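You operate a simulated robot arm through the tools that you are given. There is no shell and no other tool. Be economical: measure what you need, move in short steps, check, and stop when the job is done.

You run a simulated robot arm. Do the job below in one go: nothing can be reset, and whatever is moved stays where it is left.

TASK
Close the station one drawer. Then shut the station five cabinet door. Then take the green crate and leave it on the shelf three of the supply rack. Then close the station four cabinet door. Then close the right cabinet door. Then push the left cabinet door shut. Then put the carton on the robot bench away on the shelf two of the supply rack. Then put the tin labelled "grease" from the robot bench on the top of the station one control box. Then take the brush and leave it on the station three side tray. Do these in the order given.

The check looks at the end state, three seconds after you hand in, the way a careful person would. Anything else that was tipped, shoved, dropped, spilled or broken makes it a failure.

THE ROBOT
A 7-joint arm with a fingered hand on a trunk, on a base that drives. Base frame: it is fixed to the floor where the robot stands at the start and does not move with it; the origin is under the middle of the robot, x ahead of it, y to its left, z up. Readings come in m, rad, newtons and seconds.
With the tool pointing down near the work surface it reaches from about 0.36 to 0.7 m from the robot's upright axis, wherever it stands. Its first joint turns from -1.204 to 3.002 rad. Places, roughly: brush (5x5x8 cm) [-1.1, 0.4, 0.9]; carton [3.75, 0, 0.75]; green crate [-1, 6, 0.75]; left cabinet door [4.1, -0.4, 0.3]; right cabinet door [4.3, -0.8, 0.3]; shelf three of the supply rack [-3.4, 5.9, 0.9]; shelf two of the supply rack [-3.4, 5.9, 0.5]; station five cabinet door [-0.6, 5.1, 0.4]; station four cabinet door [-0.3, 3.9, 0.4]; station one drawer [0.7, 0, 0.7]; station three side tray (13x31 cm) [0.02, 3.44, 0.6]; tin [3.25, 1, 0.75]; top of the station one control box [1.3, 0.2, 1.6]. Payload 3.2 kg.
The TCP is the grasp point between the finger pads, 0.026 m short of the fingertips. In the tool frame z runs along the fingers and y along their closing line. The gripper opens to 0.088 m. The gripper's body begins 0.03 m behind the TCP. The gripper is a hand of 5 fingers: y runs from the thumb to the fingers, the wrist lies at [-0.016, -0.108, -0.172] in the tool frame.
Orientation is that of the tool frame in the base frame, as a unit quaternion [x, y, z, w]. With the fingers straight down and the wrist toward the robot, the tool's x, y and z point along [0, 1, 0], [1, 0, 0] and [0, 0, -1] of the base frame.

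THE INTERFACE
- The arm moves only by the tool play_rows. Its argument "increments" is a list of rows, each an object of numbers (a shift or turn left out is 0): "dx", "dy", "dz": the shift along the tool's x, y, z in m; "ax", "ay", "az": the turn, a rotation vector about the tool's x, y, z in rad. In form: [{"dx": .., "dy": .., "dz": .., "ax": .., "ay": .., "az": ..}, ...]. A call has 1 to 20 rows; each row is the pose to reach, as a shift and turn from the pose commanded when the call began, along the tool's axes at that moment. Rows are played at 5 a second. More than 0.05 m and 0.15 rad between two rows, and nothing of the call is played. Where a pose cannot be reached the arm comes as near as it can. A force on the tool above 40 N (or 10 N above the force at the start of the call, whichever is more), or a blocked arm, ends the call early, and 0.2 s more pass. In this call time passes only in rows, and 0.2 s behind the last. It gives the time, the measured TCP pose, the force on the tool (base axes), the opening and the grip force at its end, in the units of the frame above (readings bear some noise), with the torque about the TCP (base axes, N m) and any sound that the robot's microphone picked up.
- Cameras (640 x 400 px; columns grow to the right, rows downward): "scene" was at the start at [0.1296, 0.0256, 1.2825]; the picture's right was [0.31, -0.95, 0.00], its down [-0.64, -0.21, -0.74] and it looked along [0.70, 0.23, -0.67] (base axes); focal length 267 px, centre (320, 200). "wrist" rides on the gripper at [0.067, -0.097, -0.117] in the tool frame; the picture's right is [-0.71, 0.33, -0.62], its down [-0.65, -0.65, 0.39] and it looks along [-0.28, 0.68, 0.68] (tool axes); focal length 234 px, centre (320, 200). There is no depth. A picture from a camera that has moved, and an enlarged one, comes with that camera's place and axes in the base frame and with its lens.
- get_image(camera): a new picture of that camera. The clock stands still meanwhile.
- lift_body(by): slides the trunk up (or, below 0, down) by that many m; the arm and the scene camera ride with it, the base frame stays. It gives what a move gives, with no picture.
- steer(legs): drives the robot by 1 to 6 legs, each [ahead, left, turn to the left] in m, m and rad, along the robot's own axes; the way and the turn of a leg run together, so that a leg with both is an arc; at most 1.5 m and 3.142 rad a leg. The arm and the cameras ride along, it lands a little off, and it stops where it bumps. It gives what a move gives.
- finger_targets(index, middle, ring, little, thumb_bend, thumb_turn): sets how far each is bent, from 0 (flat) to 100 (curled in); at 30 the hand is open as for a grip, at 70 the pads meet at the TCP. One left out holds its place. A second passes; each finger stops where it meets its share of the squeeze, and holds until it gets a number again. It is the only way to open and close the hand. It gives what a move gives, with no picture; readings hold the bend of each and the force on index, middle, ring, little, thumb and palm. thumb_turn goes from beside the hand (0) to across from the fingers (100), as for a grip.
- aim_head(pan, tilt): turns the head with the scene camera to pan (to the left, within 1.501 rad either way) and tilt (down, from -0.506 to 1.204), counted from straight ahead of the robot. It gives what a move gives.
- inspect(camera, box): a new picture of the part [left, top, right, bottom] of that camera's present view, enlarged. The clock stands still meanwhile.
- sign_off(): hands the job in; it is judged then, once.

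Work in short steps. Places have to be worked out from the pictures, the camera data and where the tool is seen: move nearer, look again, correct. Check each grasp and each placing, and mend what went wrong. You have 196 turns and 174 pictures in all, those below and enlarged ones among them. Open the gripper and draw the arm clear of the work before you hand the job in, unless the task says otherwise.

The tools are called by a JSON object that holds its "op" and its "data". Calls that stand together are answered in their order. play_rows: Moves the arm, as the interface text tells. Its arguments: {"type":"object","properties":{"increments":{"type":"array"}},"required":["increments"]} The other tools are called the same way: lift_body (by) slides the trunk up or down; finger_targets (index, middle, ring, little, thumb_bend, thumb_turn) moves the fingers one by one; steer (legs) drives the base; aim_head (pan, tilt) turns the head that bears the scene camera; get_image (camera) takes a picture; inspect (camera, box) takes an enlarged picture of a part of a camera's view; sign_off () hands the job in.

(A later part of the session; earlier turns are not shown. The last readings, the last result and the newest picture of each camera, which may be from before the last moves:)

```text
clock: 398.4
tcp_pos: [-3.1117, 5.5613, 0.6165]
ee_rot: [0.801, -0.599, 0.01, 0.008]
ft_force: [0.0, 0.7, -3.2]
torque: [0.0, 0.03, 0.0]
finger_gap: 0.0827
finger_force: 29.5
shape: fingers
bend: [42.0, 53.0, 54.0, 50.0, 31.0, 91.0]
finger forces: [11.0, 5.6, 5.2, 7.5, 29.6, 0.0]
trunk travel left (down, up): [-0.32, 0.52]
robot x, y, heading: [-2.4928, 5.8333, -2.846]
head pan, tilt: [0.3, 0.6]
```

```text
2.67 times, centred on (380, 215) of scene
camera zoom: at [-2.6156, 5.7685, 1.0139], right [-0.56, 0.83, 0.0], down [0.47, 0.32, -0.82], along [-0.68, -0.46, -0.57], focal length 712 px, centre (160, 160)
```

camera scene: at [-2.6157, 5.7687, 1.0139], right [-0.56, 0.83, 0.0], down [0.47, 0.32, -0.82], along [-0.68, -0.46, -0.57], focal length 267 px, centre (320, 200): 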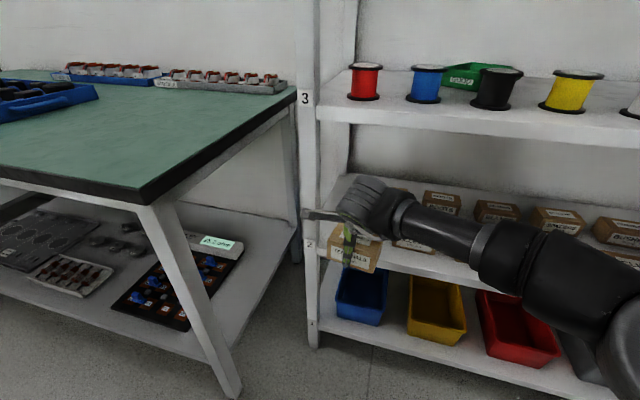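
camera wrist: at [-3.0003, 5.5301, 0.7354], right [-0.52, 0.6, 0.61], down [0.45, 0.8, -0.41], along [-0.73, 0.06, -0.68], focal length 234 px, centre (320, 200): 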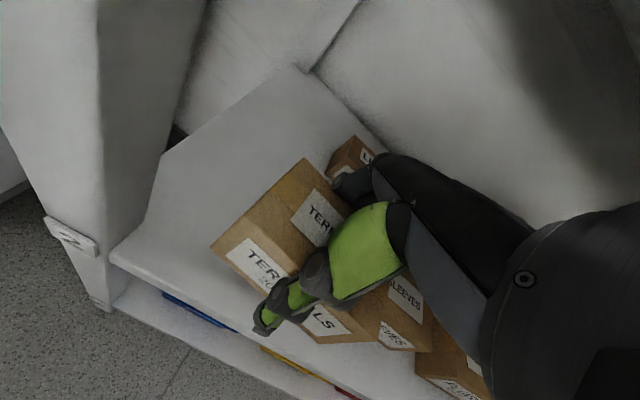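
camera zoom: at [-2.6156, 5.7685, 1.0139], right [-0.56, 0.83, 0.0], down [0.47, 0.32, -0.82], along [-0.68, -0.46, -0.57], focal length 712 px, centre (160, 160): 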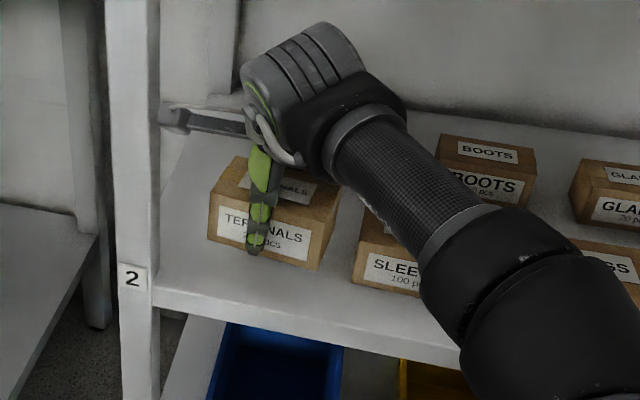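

The forearm slopes down toward the elbow and would sit too low over the shelf edge when I lower. I'll retract, raise the trunk and lower the arm instead, so the elbow rides higher.

{"op": "play_rows", "data": {"increments": [{"dy": -0.045}, {"dy": -0.09}, {"dy": -0.135}, {"dy": -0.18}, {"dy": -0.22}]}}

{"op": "lift_body", "data": {"by": 0.18}}

{"op": "play_rows", "data": {"increments": [{"dz": 0.045}, {"dz": 0.09}, {"dz": 0.135}, {"dz": 0.18}]}}

{"op": "play_rows", "data": {"increments": [{"dy": 0.045}, {"dy": 0.09}, {"dy": 0.135}, {"dy": 0.18}, {"dy": 0.22}]}}

{"op": "get_image", "data": {"camera": "scene"}}

{"op": "get_image", "data": {"camera": "wrist"}}

```text
clock: 399.6
tcp_pos: [-2.9, 5.6265, 0.6151]
ee_rot: [0.799, -0.601, 0.01, 0.01]
ft_force: [-0.5, 0.3, -3.7]
torque: [0.0, 0.0, 0.01]
finger_gap: 0.0824
finger_force: 29.1
shape: fingers
bend: [42.0, 53.0, 54.0, 50.0, 31.0, 91.0]
finger forces: [10.7, 5.7, 5.2, 7.4, 29.3, 0.0]
trunk travel left (down, up): [-0.32, 0.52]
robot x, y, heading: [-2.4954, 5.8328, -2.847]
head pan, tilt: [0.3, 0.6]
```

```text
clock: 401.6
tcp_pos: [-2.9008, 5.6261, 0.7948]
ee_rot: [0.799, -0.601, 0.011, 0.01]
ft_force: [-0.2, -0.1, -3.9]
torque: [-0.02, 0.03, -0.01]
finger_gap: 0.0825
finger_force: 28.8
shape: fingers
bend: [42.0, 53.0, 54.0, 50.0, 31.0, 91.0]
finger forces: [10.6, 5.7, 5.2, 7.3, 29.3, 0.0]
trunk travel left (down, up): [-0.5, 0.34]
robot x, y, heading: [-2.4956, 5.834, -2.846]
head pan, tilt: [0.3, 0.6]
```

```text
clock: 402.6
tcp_pos: [-2.8996, 5.6187, 0.6153]
ee_rot: [0.799, -0.601, 0.009, 0.01]
ft_force: [-0.4, -0.2, -2.9]
torque: [0.0, 0.05, 0.06]
finger_gap: 0.082
finger_force: 28.9
shape: fingers
bend: [42.0, 53.0, 54.0, 50.0, 31.0, 91.0]
finger forces: [10.7, 5.6, 5.2, 7.1, 29.1, 0.1]
trunk travel left (down, up): [-0.5, 0.34]
robot x, y, heading: [-2.4942, 5.8317, -2.847]
head pan, tilt: [0.3, 0.6]
```

```text
clock: 403.8
tcp_pos: [-3.1119, 5.5578, 0.6157]
ee_rot: [0.801, -0.599, 0.011, 0.009]
ft_force: [0.1, -0.3, -5.0]
torque: [0.01, -0.01, 0.01]
finger_gap: 0.0821
finger_force: 28.6
shape: fingers
bend: [42.0, 53.0, 54.0, 51.0, 31.0, 91.0]
finger forces: [10.8, 5.7, 5.2, 7.0, 29.0, 0.0]
trunk travel left (down, up): [-0.5, 0.34]
robot x, y, heading: [-2.4992, 5.8324, -2.85]
head pan, tilt: [0.3, 0.6]
```

```text
60 pictures are left
camera scene: at [-2.616, 5.7679, 1.1938], right [-0.56, 0.83, 0.0], down [0.47, 0.32, -0.82], along [-0.68, -0.46, -0.57], focal length 267 px, centre (320, 200)
```

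scene: 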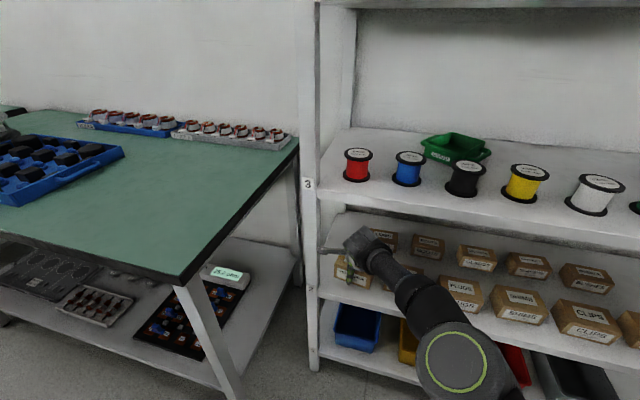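

```text
59 pictures are left
camera wrist: at [-3.0, 5.5251, 0.735], right [-0.52, 0.6, 0.6], down [0.45, 0.8, -0.41], along [-0.73, 0.06, -0.69], focal length 234 px, centre (320, 200)
```

wrist: 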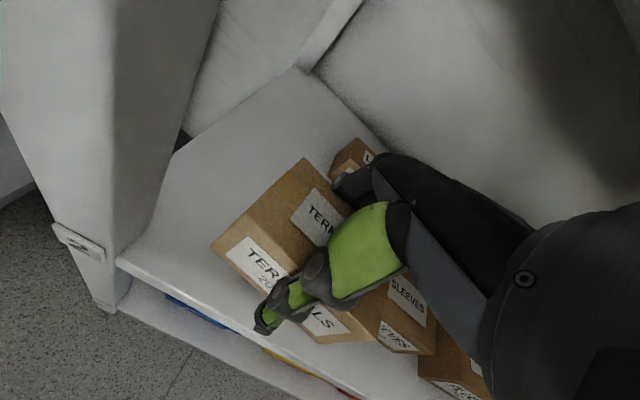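

The elbow now rides high (about 0.8 m). I'll lower onto the shelf in small steps; the call will stop on contact force.

{"op": "play_rows", "data": {"increments": [{"dz": 0.015}, {"dz": 0.028}, {"dz": 0.033}, {"dz": 0.037}, {"dz": 0.041}]}}

{"op": "get_image", "data": {"camera": "wrist"}}

```text
clock: 404.9
tcp_pos: [-3.1105, 5.5584, 0.5753]
ee_rot: [0.799, -0.601, 0.01, 0.01]
ft_force: [-0.4, 0.5, -4.2]
torque: [0.0, 0.05, 0.04]
finger_gap: 0.0819
finger_force: 28.7
shape: fingers
bend: [42.0, 53.0, 54.0, 51.0, 31.0, 91.0]
finger forces: [10.7, 5.5, 5.2, 6.9, 28.7, 0.0]
trunk travel left (down, up): [-0.5, 0.34]
robot x, y, heading: [-2.4953, 5.8348, -2.846]
head pan, tilt: [0.3, 0.6]
```

```text
58 pictures are left
camera wrist: at [-2.999, 5.5252, 0.6941], right [-0.52, 0.6, 0.61], down [0.45, 0.79, -0.41], along [-0.73, 0.06, -0.68], focal length 234 px, centre (320, 200)
```

wrist: 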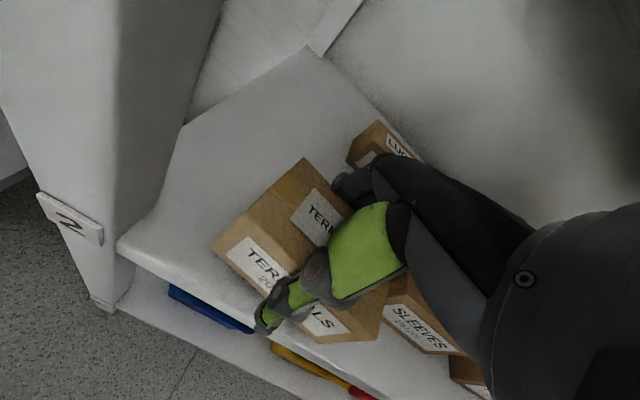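

Not yet in contact. I'll continue down.

{"op": "play_rows", "data": {"increments": [{"dz": 0.005}, {"dz": 0.01}, {"dz": 0.014}, {"dz": 0.018}]}}

```text
clock: 405.9
tcp_pos: [-3.1092, 5.5603, 0.5644]
ee_rot: [0.8, -0.6, 0.009, 0.012]
ft_force: [-0.9, -4.2, 9.9]
torque: [0.17, 0.46, 0.06]
finger_gap: 0.0826
finger_force: 31.4
shape: fingers
bend: [42.0, 53.0, 54.0, 51.0, 31.0, 91.0]
finger forces: [11.4, 6.6, 6.1, 8.7, 30.2, 0.0]
out of reach, approached as far as the arm can: row 3, 4
trunk travel left (down, up): [-0.5, 0.34]
robot x, y, heading: [-2.4976, 5.8367, -2.84]
head pan, tilt: [0.3, 0.6]
```

The carton is on the shelf (contact at TCP z≈0.564). I'll open the hand.

{"op": "finger_targets", "data": {"index": 24, "middle": 24, "ring": 24, "little": 24, "thumb_bend": 20}}

{"op": "get_image", "data": {"camera": "wrist"}}

```text
clock: 406.9
tcp_pos: [-3.1093, 5.5628, 0.5611]
ee_rot: [0.799, -0.601, 0.01, 0.01]
ft_force: [0.1, 0.9, -0.7]
torque: [0.01, 0.0, 0.0]
finger_gap: 0.1011
finger_force: 0.6
shape: fingers
bend: [24.0, 24.0, 24.0, 24.0, 20.0, 97.0]
finger forces: [0.1, 0.0, 0.1, 0.1, 0.1, 0.0]
trunk travel left (down, up): [-0.5, 0.34]
robot x, y, heading: [-2.4936, 5.8362, -2.843]
head pan, tilt: [0.3, 0.6]
```

```text
57 pictures are left
camera wrist: at [-2.9971, 5.5289, 0.6803], right [-0.52, 0.6, 0.61], down [0.45, 0.79, -0.41], along [-0.73, 0.06, -0.68], focal length 234 px, centre (320, 200)
```

wrist: 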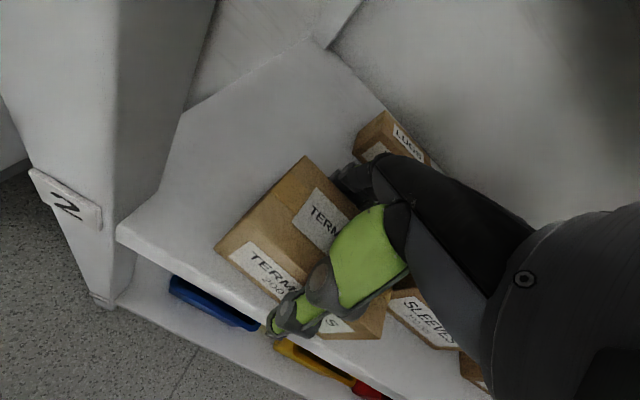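

The hand is free. I'll rise 7.5 cm straight up, then pull back over the carton.

{"op": "play_rows", "data": {"increments": [{"dz": -0.025}, {"dz": -0.05}, {"dz": -0.075}]}}

{"op": "get_image", "data": {"camera": "wrist"}}

```text
clock: 407.8
tcp_pos: [-3.1089, 5.5644, 0.6375]
ee_rot: [0.799, -0.601, 0.009, 0.01]
ft_force: [0.3, -0.4, -0.7]
torque: [0.02, 0.0, -0.01]
finger_gap: 0.1015
finger_force: 0.0
shape: fingers
bend: [24.0, 24.0, 24.0, 24.0, 20.0, 97.0]
finger forces: [0.0, 0.1, 0.1, 0.1, 0.1, 0.1]
trunk travel left (down, up): [-0.5, 0.34]
robot x, y, heading: [-2.495, 5.8326, -2.844]
head pan, tilt: [0.3, 0.6]
```

```text
56 pictures are left
camera wrist: at [-2.9972, 5.5318, 0.7569], right [-0.52, 0.61, 0.61], down [0.45, 0.79, -0.41], along [-0.73, 0.06, -0.68], focal length 234 px, centre (320, 200)
```

wrist: 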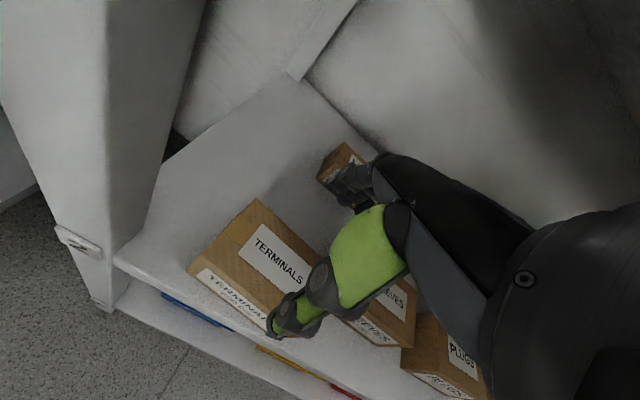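

The carton sits squarely on shelf two. I'll pull back and check.

{"op": "play_rows", "data": {"increments": [{"dy": -0.04}, {"dy": -0.08}, {"dy": -0.12}, {"dy": -0.16}, {"dy": -0.2}]}}

{"op": "steer", "data": {"legs": [[-0.45, -0.05, 0]]}}

{"op": "aim_head", "data": {"pan": 0.15, "tilt": 0.45}}

{"op": "get_image", "data": {"camera": "scene"}}

```text
clock: 408.9
tcp_pos: [-2.9157, 5.622, 0.6357]
ee_rot: [0.799, -0.601, 0.009, 0.011]
ft_force: [0.1, -0.4, -0.1]
torque: [0.03, 0.02, -0.01]
finger_gap: 0.1015
finger_force: 0.2
shape: fingers
bend: [24.0, 24.0, 24.0, 24.0, 20.0, 97.0]
finger forces: [0.0, 0.0, 0.0, 0.0, 0.0, 0.1]
trunk travel left (down, up): [-0.5, 0.34]
robot x, y, heading: [-2.4908, 5.833, -2.841]
head pan, tilt: [0.3, 0.6]
```

```text
clock: 411.7
tcp_pos: [-2.4976, 5.8018, 0.6351]
ee_rot: [0.798, -0.602, 0.01, 0.01]
ft_force: [0.2, 0.6, 0.7]
torque: [-0.01, -0.02, 0.02]
finger_gap: 0.1012
finger_force: 0.0
shape: fingers
bend: [24.0, 24.0, 24.0, 24.0, 20.0, 97.0]
finger forces: [0.1, 0.0, 0.0, 0.0, 0.1, 0.1]
trunk travel left (down, up): [-0.5, 0.34]
robot x, y, heading: [-2.0757, 6.0147, -2.848]
head pan, tilt: [0.3, 0.6]
```

```text
clock: 412.4
tcp_pos: [-2.4962, 5.8026, 0.6357]
ee_rot: [0.798, -0.602, 0.01, 0.011]
ft_force: [0.1, 1.5, 0.3]
torque: [-0.01, -0.04, 0.01]
finger_gap: 0.1014
finger_force: 0.0
shape: fingers
bend: [24.0, 24.0, 24.0, 24.0, 20.0, 97.0]
finger forces: [0.1, 0.1, 0.0, 0.1, 0.1, 0.0]
trunk travel left (down, up): [-0.5, 0.34]
robot x, y, heading: [-2.077, 6.011, -2.849]
head pan, tilt: [0.15, 0.45]
```

```text
55 pictures are left
camera scene: at [-2.2036, 5.9603, 1.2075], right [-0.43, 0.9, 0.0], down [0.39, 0.19, -0.9], along [-0.81, -0.39, -0.44], focal length 267 px, centre (320, 200)
```

scene: 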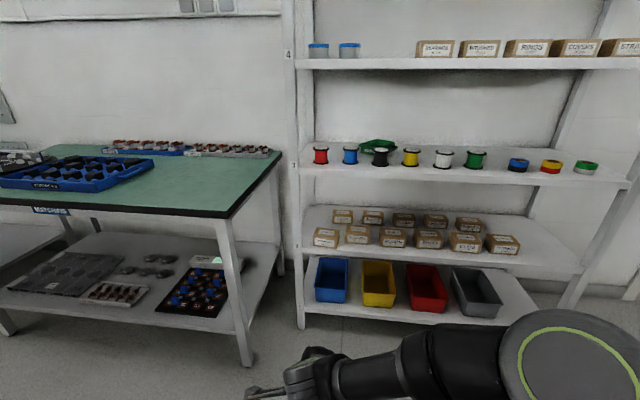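

The carton is in place and nothing else moved. Next is the grease tin on the robot bench: I'll raise the trunk and drive back south by the known route.

{"op": "lift_body", "data": {"by": 0.33}}

{"op": "steer", "data": {"legs": [[0, 0, 1.609], [1.4, 0, 0], [1.4, 0, 0], [1.4, 0, 0]]}}

{"op": "aim_head", "data": {"pan": 0.0, "tilt": 0.45}}

{"op": "get_image", "data": {"camera": "scene"}}

```text
clock: 415.7
tcp_pos: [-2.4977, 5.8018, 0.9654]
ee_rot: [0.798, -0.602, 0.009, 0.01]
ft_force: [-0.2, 0.0, -0.3]
torque: [-0.01, -0.02, -0.01]
finger_gap: 0.1013
finger_force: 0.1
shape: fingers
bend: [24.0, 24.0, 24.0, 24.0, 20.0, 97.0]
finger forces: [0.0, 0.0, 0.0, 0.1, 0.1, 0.0]
trunk travel left (down, up): [-0.83, 0.01]
robot x, y, heading: [-2.0725, 6.0144, -2.847]
head pan, tilt: [0.15, 0.45]
```

```text
clock: 439.6
tcp_pos: [-0.479, 1.6582, 0.9634]
ee_rot: [0.987, 0.159, 0.014, 0.001]
ft_force: [0.2, 0.1, 0.2]
torque: [-0.04, 0.03, -0.01]
finger_gap: 0.1012
finger_force: 0.0
shape: fingers
bend: [24.0, 24.0, 24.0, 24.0, 20.0, 97.0]
finger forces: [0.0, 0.0, 0.1, 0.0, 0.0, 0.0]
trunk travel left (down, up): [-0.83, 0.01]
robot x, y, heading: [-0.7079, 2.0729, -1.242]
head pan, tilt: [0.15, 0.45]
```

```text
clock: 440.3
tcp_pos: [-0.4795, 1.6589, 0.9646]
ee_rot: [0.987, 0.158, 0.014, 0.0]
ft_force: [0.1, 0.0, 0.2]
torque: [0.0, 0.01, -0.02]
finger_gap: 0.1013
finger_force: 0.1
shape: fingers
bend: [24.0, 24.0, 24.0, 24.0, 20.0, 97.0]
finger forces: [0.1, 0.0, 0.1, 0.1, 0.0, 0.1]
trunk travel left (down, up): [-0.83, 0.01]
robot x, y, heading: [-0.7068, 2.0742, -1.239]
head pan, tilt: [0.0, 0.45]
```

```text
54 pictures are left
camera scene: at [-0.6615, 1.9389, 1.5375], right [-0.95, -0.33, 0.0], down [-0.14, 0.41, -0.9], along [0.29, -0.85, -0.44], focal length 267 px, centre (320, 200)
```

scene: 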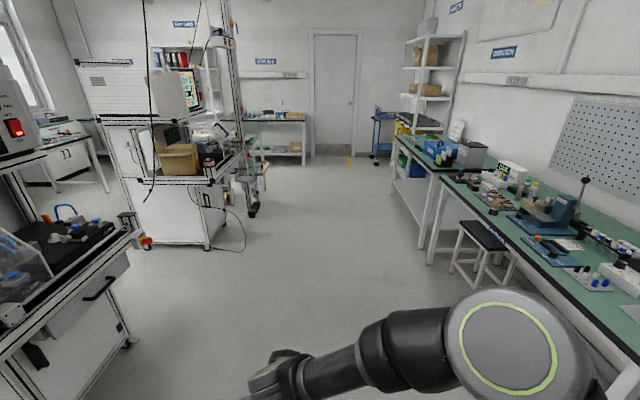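

The way is clear. I'll continue to the passage and turn east.

{"op": "steer", "data": {"legs": [[1.45, -0.1, 0], [1.45, -0.2, 0], [0.72, 0.32, 0], [0, 0, 1.49], [1.1, -0.3, 0], [0.75, 0.35, 0]]}}

{"op": "aim_head", "data": {"pan": 0.5, "tilt": 0.45}}

{"op": "get_image", "data": {"camera": "scene"}}

```text
clock: 464.8
tcp_pos: [1.4298, -1.0271, 0.964]
ee_rot: [0.522, 0.853, 0.008, -0.011]
ft_force: [1.0, -0.5, -0.4]
torque: [0.03, 0.01, -0.02]
finger_gap: 0.1015
finger_force: 0.1
shape: fingers
bend: [24.0, 24.0, 24.0, 24.0, 20.0, 97.0]
finger forces: [0.0, 0.0, 0.0, 0.0, 0.0, 0.0]
trunk travel left (down, up): [-0.83, 0.01]
robot x, y, heading: [1.0514, -1.3178, 0.484]
head pan, tilt: [0.0, 0.45]
stopped in leg 5: the robot was blocked; the commanded pose is now the measured one
```

```text
clock: 465.7
tcp_pos: [1.4277, -1.0267, 0.9653]
ee_rot: [0.521, 0.853, 0.009, -0.01]
ft_force: [0.5, 0.5, 0.4]
torque: [0.01, 0.0, 0.0]
finger_gap: 0.1015
finger_force: 0.1
shape: fingers
bend: [24.0, 24.0, 24.0, 24.0, 20.0, 97.0]
finger forces: [0.0, 0.0, 0.0, 0.1, 0.1, 0.0]
trunk travel left (down, up): [-0.83, 0.01]
robot x, y, heading: [1.0588, -1.3182, 0.488]
head pan, tilt: [0.499, 0.45]
```

```text
53 pictures are left
camera scene: at [1.1497, -1.2174, 1.5376], right [0.83, -0.55, 0.0], down [-0.24, -0.36, -0.9], along [0.5, 0.75, -0.44], focal length 267 px, centre (320, 200)
```

scene: 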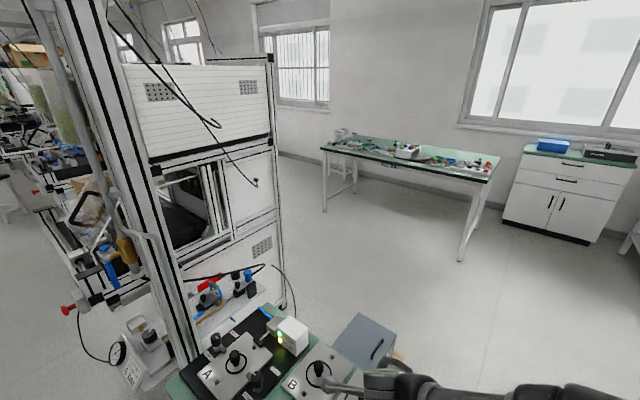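

The robot bumped near the green table because its heading drifted to 0.48. I'll lift the hand, sidestep right away from the table, and check the table for any shift.

{"op": "play_rows", "data": {"increments": [{"dz": -0.04}, {"dz": -0.08}, {"dz": -0.12}]}}

{"op": "steer", "data": {"legs": [[-0.12, -0.3, 0], [0, -0.05, -0.24]]}}

{"op": "aim_head", "data": {"pan": 0.4, "tilt": 0.65}}

{"op": "get_image", "data": {"camera": "scene"}}

```text
clock: 466.5
tcp_pos: [1.429, -1.0304, 1.0853]
ee_rot: [0.521, 0.853, 0.009, -0.01]
ft_force: [-0.6, -0.4, 0.2]
torque: [-0.01, 0.04, 0.05]
finger_gap: 0.1017
finger_force: 0.1
shape: fingers
bend: [24.0, 24.0, 24.0, 24.0, 20.0, 97.0]
finger forces: [0.1, 0.0, 0.0, 0.0, 0.1, 0.0]
trunk travel left (down, up): [-0.83, 0.01]
robot x, y, heading: [1.0533, -1.3186, 0.487]
head pan, tilt: [0.499, 0.45]
```

```text
clock: 469.5
tcp_pos: [1.5348, -1.4959, 1.0839]
ee_rot: [0.621, 0.784, 0.01, -0.009]
ft_force: [0.7, 0.0, -0.4]
torque: [0.0, -0.06, -0.02]
finger_gap: 0.1014
finger_force: 0.0
shape: fingers
bend: [24.0, 24.0, 24.0, 24.0, 20.0, 97.0]
finger forces: [0.0, 0.0, 0.0, 0.0, 0.0, 0.0]
trunk travel left (down, up): [-0.83, 0.01]
robot x, y, heading: [1.1036, -1.6839, 0.244]
head pan, tilt: [0.499, 0.45]
```

```text
clock: 470.2
tcp_pos: [1.5355, -1.4974, 1.0837]
ee_rot: [0.62, 0.784, 0.012, -0.009]
ft_force: [0.0, 0.1, 0.7]
torque: [0.0, 0.06, 0.02]
finger_gap: 0.1014
finger_force: 0.0
shape: fingers
bend: [24.0, 24.0, 24.0, 24.0, 20.0, 97.0]
finger forces: [0.0, 0.0, 0.0, 0.0, 0.0, 0.1]
trunk travel left (down, up): [-0.83, 0.01]
robot x, y, heading: [1.1054, -1.6885, 0.244]
head pan, tilt: [0.4, 0.649]
```

```text
52 pictures are left
camera scene: at [1.2204, -1.6217, 1.5198], right [0.6, -0.8, 0.0], down [-0.48, -0.36, -0.8], along [0.64, 0.48, -0.6], focal length 267 px, centre (320, 200)
```

scene: 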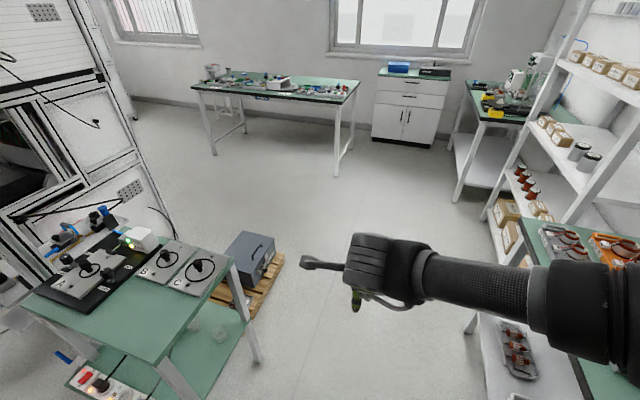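

The green table and its items are undisturbed. I'll continue past the pallet to the west side of the robot bench, opposite the tin.

{"op": "steer", "data": {"legs": [[0.81, 0.155, 0], [0.81, 0.155, 0], [0.169, 0.885, 0], [0.011, 0.87, 0]]}}

{"op": "aim_head", "data": {"pan": 0.2, "tilt": 0.6}}

{"op": "get_image", "data": {"camera": "scene"}}

```text
clock: 487.1
tcp_pos: [2.7418, 0.9425, 1.0834]
ee_rot: [0.623, 0.782, 0.011, -0.009]
ft_force: [0.5, -0.6, 0.6]
torque: [0.0, 0.04, 0.0]
finger_gap: 0.1015
finger_force: 0.1
shape: fingers
bend: [24.0, 24.0, 24.0, 24.0, 20.0, 97.0]
finger forces: [0.0, 0.0, 0.0, 0.0, 0.0, 0.0]
trunk travel left (down, up): [-0.83, 0.01]
robot x, y, heading: [2.3066, 0.7555, 0.238]
head pan, tilt: [0.4, 0.649]
```

```text
clock: 487.8
tcp_pos: [2.7427, 0.941, 1.0825]
ee_rot: [0.623, 0.782, 0.011, -0.009]
ft_force: [-0.1, 0.2, 0.4]
torque: [0.03, 0.01, -0.04]
finger_gap: 0.1013
finger_force: 0.0
shape: fingers
bend: [24.0, 24.0, 24.0, 24.0, 20.0, 97.0]
finger forces: [0.1, 0.0, 0.1, 0.0, 0.0, 0.0]
trunk travel left (down, up): [-0.83, 0.01]
robot x, y, heading: [2.3095, 0.757, 0.238]
head pan, tilt: [0.201, 0.6]
```

```text
51 pictures are left
camera scene: at [2.4367, 0.8048, 1.524], right [0.42, -0.91, 0.0], down [-0.51, -0.24, -0.82], along [0.75, 0.35, -0.57], focal length 267 px, centre (320, 200)
```

scene: 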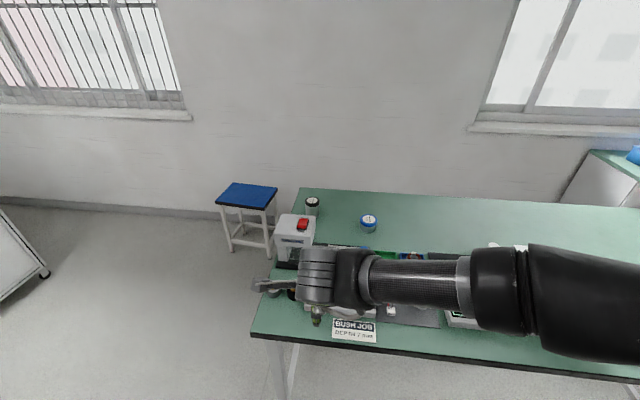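

Two tins are at the far-left part of the bench. I'll enlarge to read the labels.

{"op": "inspect", "data": {"camera": "scene", "box": [280, 180, 400, 255]}}

```text
5.33 times, centred on (340, 218) of scene
camera zoom: at [2.4367, 0.8048, 1.524], right [0.42, -0.91, 0.0], down [-0.51, -0.24, -0.82], along [0.75, 0.35, -0.57], focal length 1425 px, centre (213, 107)
```

zoom: 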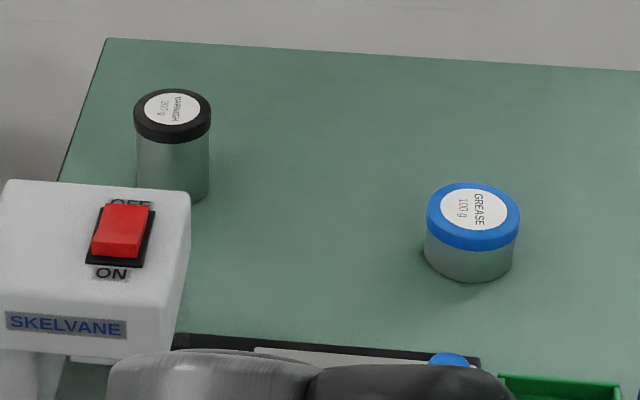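

The blue-lid tin reads GREASE: about 0.07 m diameter, at (3.276, 0.98). I'll square to the bench, shift right and move closer, then refine with the wrist camera.

{"op": "steer", "data": {"legs": [[0, 0, 0.08], [0.2, -0.17, 0]]}}

{"op": "play_rows", "data": {"increments": [{"dy": 0.03, "ax": -0.08}, {"dy": 0.06, "ax": -0.16}, {"dy": 0.09, "ax": -0.24}, {"dy": 0.12, "ax": -0.3}]}}

{"op": "get_image", "data": {"camera": "wrist"}}

{"op": "get_image", "data": {"camera": "scene"}}

```text
clock: 490.2
tcp_pos: [2.9739, 0.8742, 1.0829]
ee_rot: [0.592, 0.806, 0.01, -0.01]
ft_force: [0.6, -0.5, -0.3]
torque: [0.0, 0.01, 0.01]
finger_gap: 0.1017
finger_force: 0.0
shape: fingers
bend: [24.0, 24.0, 24.0, 24.0, 20.0, 97.0]
finger forces: [0.0, 0.0, 0.0, 0.0, 0.0, 0.1]
trunk travel left (down, up): [-0.83, 0.01]
robot x, y, heading: [2.5567, 0.6544, 0.312]
head pan, tilt: [0.201, 0.6]
```

```text
clock: 491.2
tcp_pos: [3.0878, 0.9096, 1.0827]
ee_rot: [0.588, 0.795, 0.13, 0.078]
ft_force: [0.3, -0.8, -0.3]
torque: [0.0, -0.01, 0.0]
finger_gap: 0.1013
finger_force: 0.0
shape: fingers
bend: [24.0, 24.0, 24.0, 24.0, 20.0, 97.0]
finger forces: [0.0, 0.1, 0.0, 0.0, 0.0, 0.1]
trunk travel left (down, up): [-0.83, 0.01]
robot x, y, heading: [2.5542, 0.653, 0.31]
head pan, tilt: [0.201, 0.6]
```

```text
49 pictures are left
camera wrist: at [2.9481, 0.9336, 1.168], right [0.34, -0.66, 0.67], down [-0.3, -0.76, -0.58], along [0.89, 0.0, -0.45], focal length 234 px, centre (320, 200)
```

wrist: 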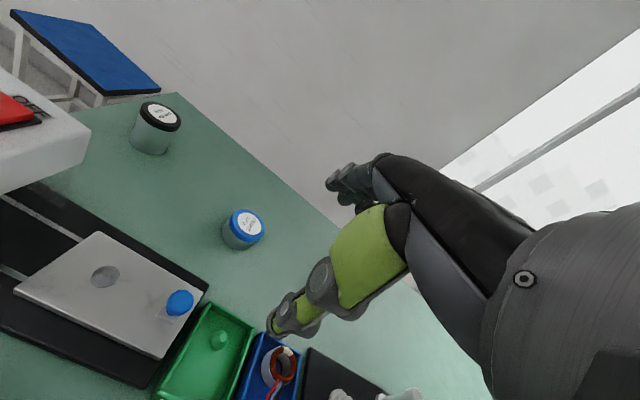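

```text
48 pictures are left
camera scene: at [2.6811, 0.7147, 1.5239], right [0.49, -0.87, 0.0], down [-0.49, -0.28, -0.82], along [0.72, 0.4, -0.57], focal length 267 px, centre (320, 200)
```

scene: 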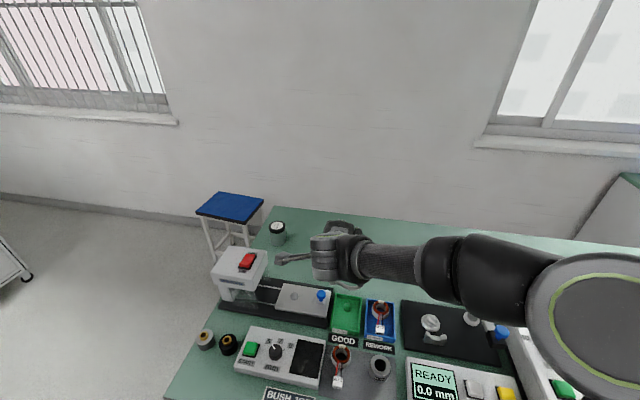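

Triangulation puts the grease tin's top at (3.30, 0.989, 0.83). I'll move 0.1 m closer and bring the hand over it with a small tilt, stopping above it.

{"op": "steer", "data": {"legs": [[0.1, 0.0, 0]]}}

{"op": "play_rows", "data": {"increments": [{"dx": 0.002, "dy": 0.03, "dz": 0.01, "ax": 0.04}, {"dx": 0.004, "dy": 0.06, "dz": 0.02, "ax": 0.08}, {"dx": 0.006, "dy": 0.09, "dz": 0.03, "ax": 0.12}, {"dx": 0.007, "dy": 0.115, "dz": 0.045, "ax": 0.15}, {"dx": 0.007, "dy": 0.105, "dz": 0.09, "ax": 0.15}, {"dx": 0.007, "dy": 0.092, "dz": 0.135, "ax": 0.15}, {"dx": 0.007, "dy": 0.085, "dz": 0.16, "ax": 0.15}]}}

{"op": "get_image", "data": {"camera": "wrist"}}

{"op": "inspect", "data": {"camera": "scene", "box": [240, 180, 440, 320]}}

```text
clock: 492.3
tcp_pos: [3.1831, 0.9397, 1.0831]
ee_rot: [0.587, 0.795, 0.131, 0.08]
ft_force: [-0.1, 0.4, 0.2]
torque: [-0.05, 0.01, -0.03]
finger_gap: 0.1012
finger_force: 0.0
shape: fingers
bend: [24.0, 24.0, 24.0, 24.0, 20.0, 97.0]
finger forces: [0.0, 0.0, 0.1, 0.1, 0.0, 0.0]
trunk travel left (down, up): [-0.83, 0.01]
robot x, y, heading: [2.648, 0.6877, 0.313]
head pan, tilt: [0.201, 0.6]
```

```text
clock: 493.9
tcp_pos: [3.2879, 0.987, 0.9681]
ee_rot: [0.591, 0.802, 0.072, 0.034]
ft_force: [-1.0, -0.3, 0.5]
torque: [-0.02, 0.0, -0.01]
finger_gap: 0.1016
finger_force: 0.1
shape: fingers
bend: [24.0, 24.0, 24.0, 24.0, 20.0, 97.0]
finger forces: [0.1, 0.1, 0.0, 0.0, 0.1, 0.0]
out of reach, approached as far as the arm can: row 5, 6, 7
trunk travel left (down, up): [-0.83, 0.01]
robot x, y, heading: [2.6495, 0.683, 0.318]
head pan, tilt: [0.201, 0.6]
```

```text
47 pictures are left
camera wrist: at [3.1606, 1.0141, 1.0715], right [0.44, -0.62, 0.65], down [-0.37, -0.78, -0.5], along [0.82, -0.02, -0.57], focal length 234 px, centre (320, 200)
```

wrist: 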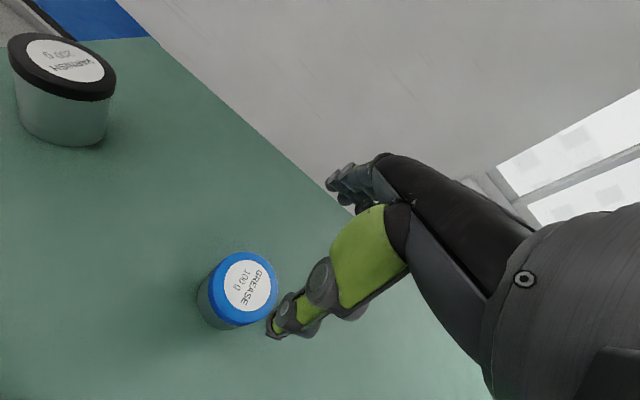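

```text
2.86 times, centred on (340, 250) of scene
camera zoom: at [2.7738, 0.7456, 1.5241], right [0.49, -0.87, 0.0], down [-0.49, -0.28, -0.83], along [0.72, 0.41, -0.56], focal length 763 px, centre (263, 57)
```

zoom: 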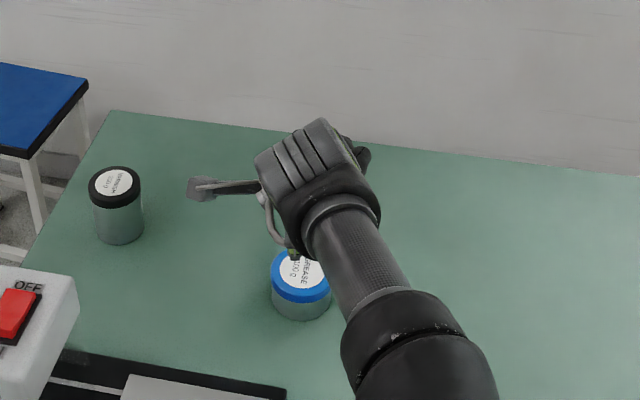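

The TCP is right above the tin but the arm is at its reach limit. I'll creep the robot forward 7 cm and pull the hand back the same amount, so it can descend.

{"op": "steer", "data": {"legs": [[0.07, 0.0, 0]]}}

{"op": "play_rows", "data": {"increments": [{"dy": -0.035}, {"dy": -0.07}]}}

```text
clock: 494.9
tcp_pos: [3.354, 1.0098, 0.9691]
ee_rot: [0.591, 0.803, 0.07, 0.035]
ft_force: [0.5, -0.2, 0.1]
torque: [-0.03, -0.02, 0.02]
finger_gap: 0.1012
finger_force: 0.1
shape: fingers
bend: [24.0, 24.0, 24.0, 24.0, 20.0, 97.0]
finger forces: [0.0, 0.1, 0.0, 0.0, 0.1, 0.0]
trunk travel left (down, up): [-0.83, 0.01]
robot x, y, heading: [2.7147, 0.7079, 0.317]
head pan, tilt: [0.201, 0.6]
```

```text
clock: 495.6
tcp_pos: [3.3483, 1.0132, 0.9574]
ee_rot: [0.591, 0.803, 0.069, 0.034]
ft_force: [0.7, -0.8, -0.2]
torque: [0.0, 0.0, 0.02]
finger_gap: 0.1014
finger_force: 0.0
shape: fingers
bend: [24.0, 24.0, 24.0, 24.0, 20.0, 97.0]
finger forces: [0.0, 0.0, 0.0, 0.0, 0.1, 0.0]
out of reach, approached as far as the arm can: row 1, 2
trunk travel left (down, up): [-0.83, 0.01]
robot x, y, heading: [2.7173, 0.7095, 0.309]
head pan, tilt: [0.201, 0.6]
```

The commanded pose is still out of reach because the shoulder is high. I'll lower the trunk 5 cm and pull the hand back over the tin.

{"op": "lift_body", "data": {"by": -0.05}}

{"op": "play_rows", "data": {"increments": [{"dy": -0.02, "dz": -0.01}, {"dy": -0.04, "dz": -0.02}]}}

{"op": "get_image", "data": {"camera": "scene"}}

```text
clock: 496.5
tcp_pos: [3.348, 1.014, 0.9087]
ee_rot: [0.59, 0.804, 0.07, 0.034]
ft_force: [0.4, 0.5, -0.4]
torque: [0.0, -0.03, -0.02]
finger_gap: 0.1015
finger_force: 0.1
shape: fingers
bend: [24.0, 24.0, 24.0, 24.0, 20.0, 97.0]
finger forces: [0.0, 0.0, 0.0, 0.0, 0.0, 0.0]
trunk travel left (down, up): [-0.78, 0.06]
robot x, y, heading: [2.7189, 0.7074, 0.318]
head pan, tilt: [0.201, 0.6]
```

```text
clock: 497.1
tcp_pos: [3.3482, 1.0132, 0.9079]
ee_rot: [0.592, 0.802, 0.07, 0.034]
ft_force: [-0.2, -0.1, 0.2]
torque: [0.0, -0.01, 0.01]
finger_gap: 0.1012
finger_force: 0.1
shape: fingers
bend: [24.0, 24.0, 24.0, 24.0, 20.0, 97.0]
finger forces: [0.0, 0.0, 0.1, 0.0, 0.0, 0.0]
out of reach, approached as far as the arm can: row 1, 2
trunk travel left (down, up): [-0.78, 0.06]
robot x, y, heading: [2.7156, 0.7087, 0.311]
head pan, tilt: [0.201, 0.6]
```

```text
45 pictures are left
camera scene: at [2.8411, 0.7664, 1.474], right [0.49, -0.87, 0.0], down [-0.49, -0.28, -0.83], along [0.72, 0.41, -0.56], focal length 267 px, centre (320, 200)
```

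scene: 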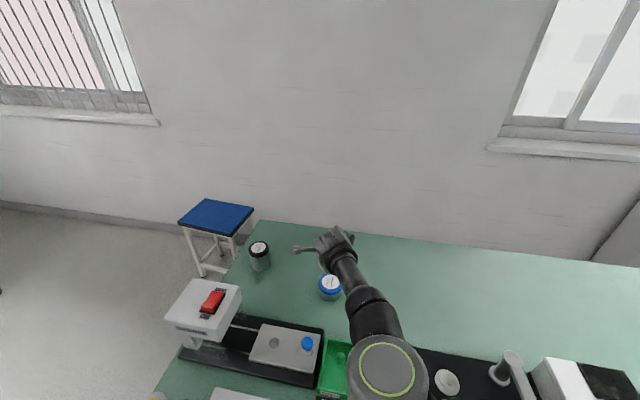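

Elbow clearance is fine. The commanded point is still ahead of what the arm can reach, so I'll pull back further until it tracks again.

{"op": "play_rows", "data": {"increments": [{"dy": -0.04, "dz": -0.02}, {"dy": -0.08, "dz": -0.04}, {"dy": -0.1, "dz": -0.06}]}}

```text
clock: 498.1
tcp_pos: [3.3917, 0.9403, 0.9811]
ee_rot: [0.693, 0.712, 0.092, 0.065]
ft_force: [-0.9, 2.9, 0.2]
torque: [-0.11, -0.08, -0.07]
finger_gap: 0.1013
finger_force: 0.0
shape: fingers
bend: [24.0, 24.0, 24.0, 24.0, 20.0, 97.0]
finger forces: [0.1, 0.1, 0.1, 0.0, 0.0, 0.0]
out of reach, approached as far as the arm can: row 1, 2, 3
trunk travel left (down, up): [-0.78, 0.06]
robot x, y, heading: [2.715, 0.708, 0.318]
head pan, tilt: [0.201, 0.6]
stopped in row 3: the arm was blocked; the commanded pose is now the measured one
```

The arm moved sideways and reports being blocked. I'll look before doing anything else.

{"op": "get_image", "data": {"camera": "scene"}}

{"op": "get_image", "data": {"camera": "wrist"}}

```text
44 pictures are left
camera scene: at [2.8396, 0.7697, 1.474], right [0.49, -0.87, 0.0], down [-0.49, -0.28, -0.82], along [0.72, 0.41, -0.57], focal length 267 px, centre (320, 200)
```

scene: 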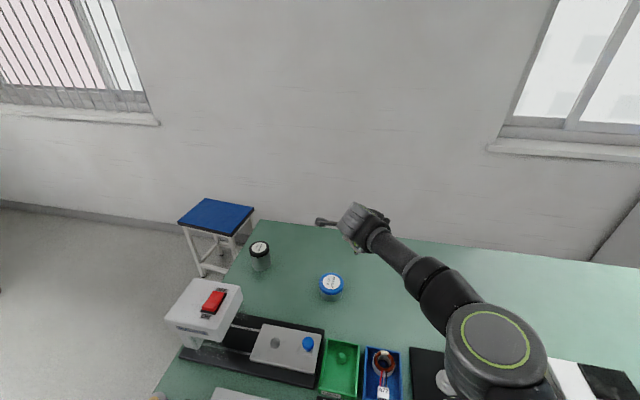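

```text
43 pictures are left
camera wrist: at [3.2697, 0.9998, 1.0775], right [0.21, -0.72, 0.66], down [-0.53, -0.65, -0.55], along [0.82, -0.23, -0.52], focal length 234 px, centre (320, 200)
```

wrist: 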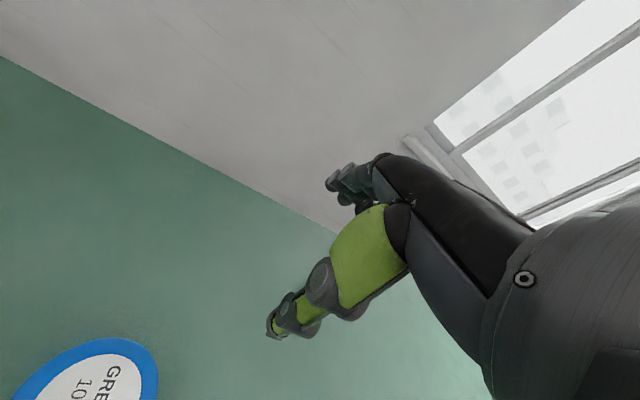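

Nothing on the bench has moved. I'll raise the trunk to lift the elbow clear and retract toward the robot in small steps.

{"op": "lift_body", "data": {"by": 0.05}}

{"op": "play_rows", "data": {"increments": [{"dy": -0.03, "dz": -0.01}, {"dy": -0.06, "dz": -0.02}, {"dy": -0.09, "dz": -0.03}, {"dy": -0.13, "dz": -0.04}, {"dy": -0.17, "dz": -0.05}, {"dy": -0.2, "dz": -0.05}]}}

{"op": "get_image", "data": {"camera": "scene"}}

```text
clock: 499.0
tcp_pos: [3.3926, 0.938, 1.0306]
ee_rot: [0.693, 0.712, 0.091, 0.063]
ft_force: [-0.8, 0.7, -0.1]
torque: [0.01, 0.01, 0.02]
finger_gap: 0.1014
finger_force: 0.1
shape: fingers
bend: [24.0, 24.0, 24.0, 24.0, 20.0, 97.0]
finger forces: [0.1, 0.0, 0.0, 0.1, 0.0, 0.0]
trunk travel left (down, up): [-0.83, 0.01]
robot x, y, heading: [2.7166, 0.7084, 0.317]
head pan, tilt: [0.201, 0.6]
```

```text
clock: 500.4
tcp_pos: [3.1855, 0.9307, 1.0346]
ee_rot: [0.693, 0.712, 0.093, 0.064]
ft_force: [-1.1, 0.6, -0.2]
torque: [0.0, -0.04, -0.01]
finger_gap: 0.1012
finger_force: 0.1
shape: fingers
bend: [24.0, 24.0, 24.0, 24.0, 20.0, 97.0]
finger forces: [0.0, 0.1, 0.0, 0.1, 0.1, 0.0]
trunk travel left (down, up): [-0.83, 0.01]
robot x, y, heading: [2.7204, 0.7062, 0.32]
head pan, tilt: [0.201, 0.6]
```

```text
42 pictures are left
camera scene: at [2.8403, 0.7669, 1.524], right [0.49, -0.87, 0.0], down [-0.49, -0.28, -0.83], along [0.72, 0.41, -0.56], focal length 267 px, centre (320, 200)
```

scene: 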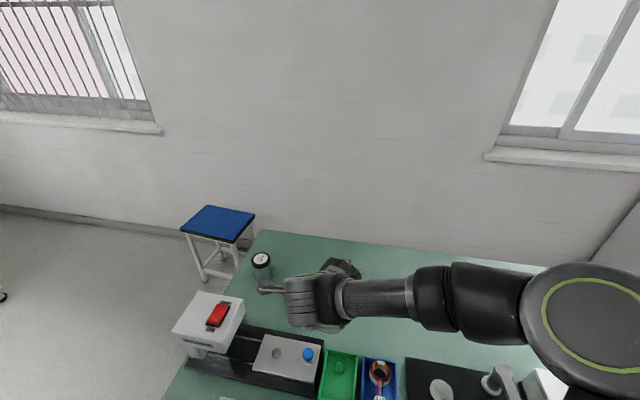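

The arm tracks again. I'll restore the yaw and move above the tin at constant height, then lower the trunk a little.

{"op": "play_rows", "data": {"increments": [{"dx": 0.015, "dy": 0.026, "dz": 0.006, "ax": 0.015, "az": -0.075}, {"dx": 0.03, "dy": 0.052, "dz": 0.012, "ax": 0.03, "az": -0.15}, {"dx": 0.044, "dy": 0.078, "dz": 0.018, "ax": 0.05, "az": -0.225}, {"dx": 0.058, "dy": 0.103, "dz": 0.023, "ax": 0.07, "az": -0.3}]}}

{"op": "lift_body", "data": {"by": -0.08}}

{"op": "get_image", "data": {"camera": "wrist"}}

{"op": "get_image", "data": {"camera": "scene"}}

```text
clock: 501.4
tcp_pos: [3.2924, 0.9934, 1.0364]
ee_rot: [0.579, 0.812, 0.056, 0.053]
ft_force: [0.7, 0.4, -0.5]
torque: [-0.02, 0.0, 0.02]
finger_gap: 0.1016
finger_force: 0.0
shape: fingers
bend: [24.0, 24.0, 24.0, 24.0, 20.0, 97.0]
finger forces: [0.0, 0.0, 0.0, 0.0, 0.0, 0.0]
trunk travel left (down, up): [-0.83, 0.01]
robot x, y, heading: [2.717, 0.7109, 0.313]
head pan, tilt: [0.201, 0.6]
```

```text
clock: 502.6
tcp_pos: [3.2905, 0.9934, 0.9573]
ee_rot: [0.58, 0.811, 0.057, 0.053]
ft_force: [0.3, 0.1, 1.0]
torque: [0.0, 0.0, 0.05]
finger_gap: 0.1014
finger_force: 0.0
shape: fingers
bend: [24.0, 24.0, 24.0, 24.0, 20.0, 97.0]
finger forces: [0.0, 0.1, 0.1, 0.1, 0.0, 0.1]
trunk travel left (down, up): [-0.75, 0.09]
robot x, y, heading: [2.7177, 0.7102, 0.312]
head pan, tilt: [0.201, 0.6]
```

```text
41 pictures are left
camera wrist: at [3.1608, 1.0216, 1.0584], right [0.44, -0.58, 0.68], down [-0.34, -0.81, -0.47], along [0.83, -0.02, -0.56], focal length 234 px, centre (320, 200)
```

wrist: 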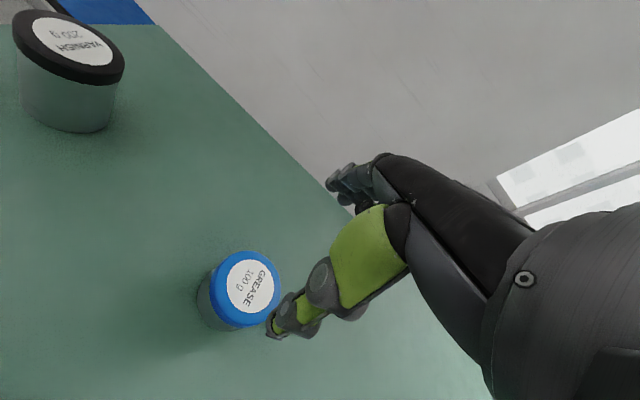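

```text
40 pictures are left
camera scene: at [2.8408, 0.7667, 1.444], right [0.49, -0.87, 0.0], down [-0.49, -0.28, -0.83], along [0.72, 0.41, -0.56], focal length 267 px, centre (320, 200)
```

scene: 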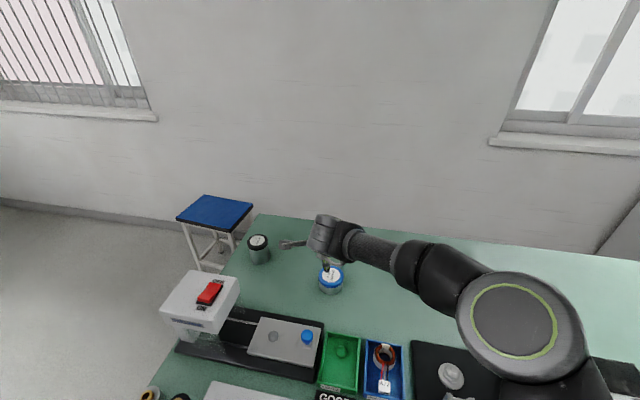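

The tin is centred under the TCP within about 5 mm and the elbow is high. I'll descend to z≈0.842.

{"op": "play_rows", "data": {"increments": [{"dy": -0.006, "dz": 0.04, "dx": 0.001}, {"dy": -0.012, "dz": 0.08, "dx": 0.002}, {"dy": -0.015, "dz": 0.1, "dx": 0.002}, {"dy": -0.017, "dz": 0.114, "dx": 0.002}]}}

{"op": "get_image", "data": {"camera": "wrist"}}

```text
clock: 503.6
tcp_pos: [3.2926, 0.9906, 0.8422]
ee_rot: [0.579, 0.812, 0.057, 0.052]
ft_force: [-0.3, -0.3, 0.5]
torque: [0.06, 0.0, 0.0]
finger_gap: 0.1014
finger_force: 0.2
shape: fingers
bend: [24.0, 24.0, 24.0, 24.0, 20.0, 97.0]
finger forces: [0.1, 0.0, 0.0, 0.1, 0.1, 0.1]
trunk travel left (down, up): [-0.75, 0.09]
robot x, y, heading: [2.7179, 0.709, 0.313]
head pan, tilt: [0.201, 0.6]
```

```text
39 pictures are left
camera wrist: at [3.1624, 1.0213, 0.9431], right [0.44, -0.58, 0.68], down [-0.34, -0.81, -0.47], along [0.83, -0.02, -0.56], focal length 234 px, centre (320, 200)
```

wrist: 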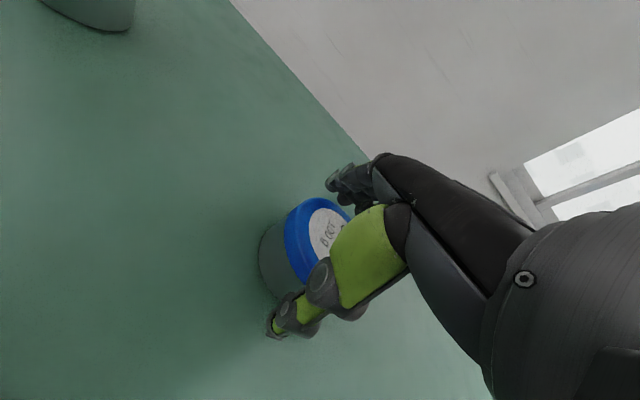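

The tin is between thumb and fingers. I'll close and lift slightly.

{"op": "finger_targets", "data": {"index": 65, "middle": 65, "ring": 65, "little": 65, "thumb_bend": 60}}

{"op": "play_rows", "data": {"increments": [{"dz": -0.03}, {"dz": -0.07}, {"dz": -0.11}]}}

{"op": "get_image", "data": {"camera": "wrist"}}

```text
clock: 504.6
tcp_pos: [3.2924, 0.9904, 0.8442]
ee_rot: [0.58, 0.811, 0.058, 0.052]
ft_force: [1.5, -0.6, 2.5]
torque: [0.01, -0.1, 0.02]
finger_gap: 0.0748
finger_force: 24.7
shape: fingers
bend: [42.0, 49.0, 58.0, 65.0, 38.0, 94.0]
finger forces: [8.8, 8.0, 7.4, 0.0, 25.7, 0.0]
trunk travel left (down, up): [-0.75, 0.09]
robot x, y, heading: [2.7141, 0.7057, 0.319]
head pan, tilt: [0.201, 0.6]
```

```text
clock: 505.4
tcp_pos: [3.2762, 0.9873, 0.9519]
ee_rot: [0.579, 0.812, 0.056, 0.052]
ft_force: [-0.4, -1.1, -1.4]
torque: [0.01, -0.03, 0.0]
finger_gap: 0.0746
finger_force: 24.8
shape: fingers
bend: [42.0, 49.0, 58.0, 65.0, 38.0, 94.0]
finger forces: [8.3, 7.9, 7.2, 0.1, 26.2, 0.0]
trunk travel left (down, up): [-0.75, 0.09]
robot x, y, heading: [2.7138, 0.7088, 0.316]
head pan, tilt: [0.201, 0.6]
```

```text
38 pictures are left
camera wrist: at [3.1459, 1.0166, 1.0529], right [0.44, -0.58, 0.68], down [-0.34, -0.81, -0.47], along [0.83, -0.02, -0.56], focal length 234 px, centre (320, 200)
```

wrist: 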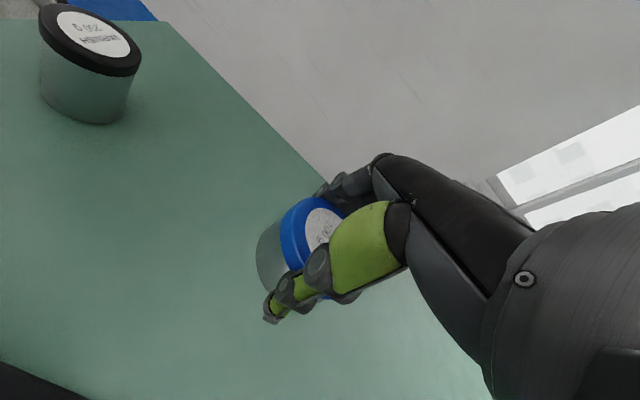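

The tin is held, at about 1.4 N. I'll back off from the bench, raise the trunk fully and see how high the arm can lift it.

{"op": "steer", "data": {"legs": [[-0.45, 0, 0]]}}

{"op": "lift_body", "data": {"by": 0.09}}

{"op": "play_rows", "data": {"increments": [{"dz": -0.04, "dy": -0.01}, {"dz": -0.08, "dy": -0.02}, {"dz": -0.12, "dy": -0.03}, {"dz": -0.16, "dy": -0.04}, {"dz": -0.2, "dy": -0.05}, {"dz": -0.24, "dy": -0.05}, {"dz": -0.28, "dy": -0.05}, {"dz": -0.32, "dy": -0.05}, {"dz": -0.36, "dy": -0.05}, {"dz": -0.4, "dy": -0.05}, {"dz": -0.44, "dy": -0.05}, {"dz": -0.48, "dy": -0.05}, {"dz": -0.52, "dy": -0.05}, {"dz": -0.56, "dy": -0.05}, {"dz": -0.6, "dy": -0.05}, {"dz": -0.64, "dy": -0.05}, {"dz": -0.68, "dy": -0.05}]}}

```text
clock: 508.1
tcp_pos: [2.8497, 0.8465, 0.9515]
ee_rot: [0.581, 0.81, 0.057, 0.052]
ft_force: [0.5, -0.3, -0.7]
torque: [0.0, 0.01, -0.02]
finger_gap: 0.0744
finger_force: 25.1
shape: fingers
bend: [42.0, 49.0, 58.0, 65.0, 38.0, 94.0]
finger forces: [8.3, 7.9, 7.2, 0.1, 26.2, 0.1]
trunk travel left (down, up): [-0.75, 0.09]
robot x, y, heading: [2.2818, 0.5668, 0.313]
head pan, tilt: [0.201, 0.6]
```

```text
clock: 509.3
tcp_pos: [2.8502, 0.8473, 1.0412]
ee_rot: [0.581, 0.81, 0.056, 0.053]
ft_force: [0.4, 0.4, -1.0]
torque: [-0.01, 0.01, 0.0]
finger_gap: 0.0745
finger_force: 24.3
shape: fingers
bend: [42.0, 49.0, 58.0, 65.0, 38.0, 94.0]
finger forces: [8.4, 7.9, 7.1, 0.0, 26.2, 0.0]
trunk travel left (down, up): [-0.84, 0.0]
robot x, y, heading: [2.2918, 0.5705, 0.312]
head pan, tilt: [0.201, 0.6]
```

```text
clock: 512.9
tcp_pos: [2.6576, 0.7452, 1.5376]
ee_rot: [0.58, 0.811, 0.06, 0.055]
ft_force: [0.2, 0.1, -1.1]
torque: [0.02, -0.03, -0.03]
finger_gap: 0.074
finger_force: 23.5
shape: fingers
bend: [42.0, 50.0, 58.0, 65.0, 39.0, 94.0]
finger forces: [8.3, 7.9, 7.0, 0.0, 25.3, 0.0]
out of reach, approached as far as the arm can: row 11, 12, 13, 14, 15, 16, 17
trunk travel left (down, up): [-0.84, 0.0]
robot x, y, heading: [2.2897, 0.5723, 0.314]
head pan, tilt: [0.201, 0.6]
```

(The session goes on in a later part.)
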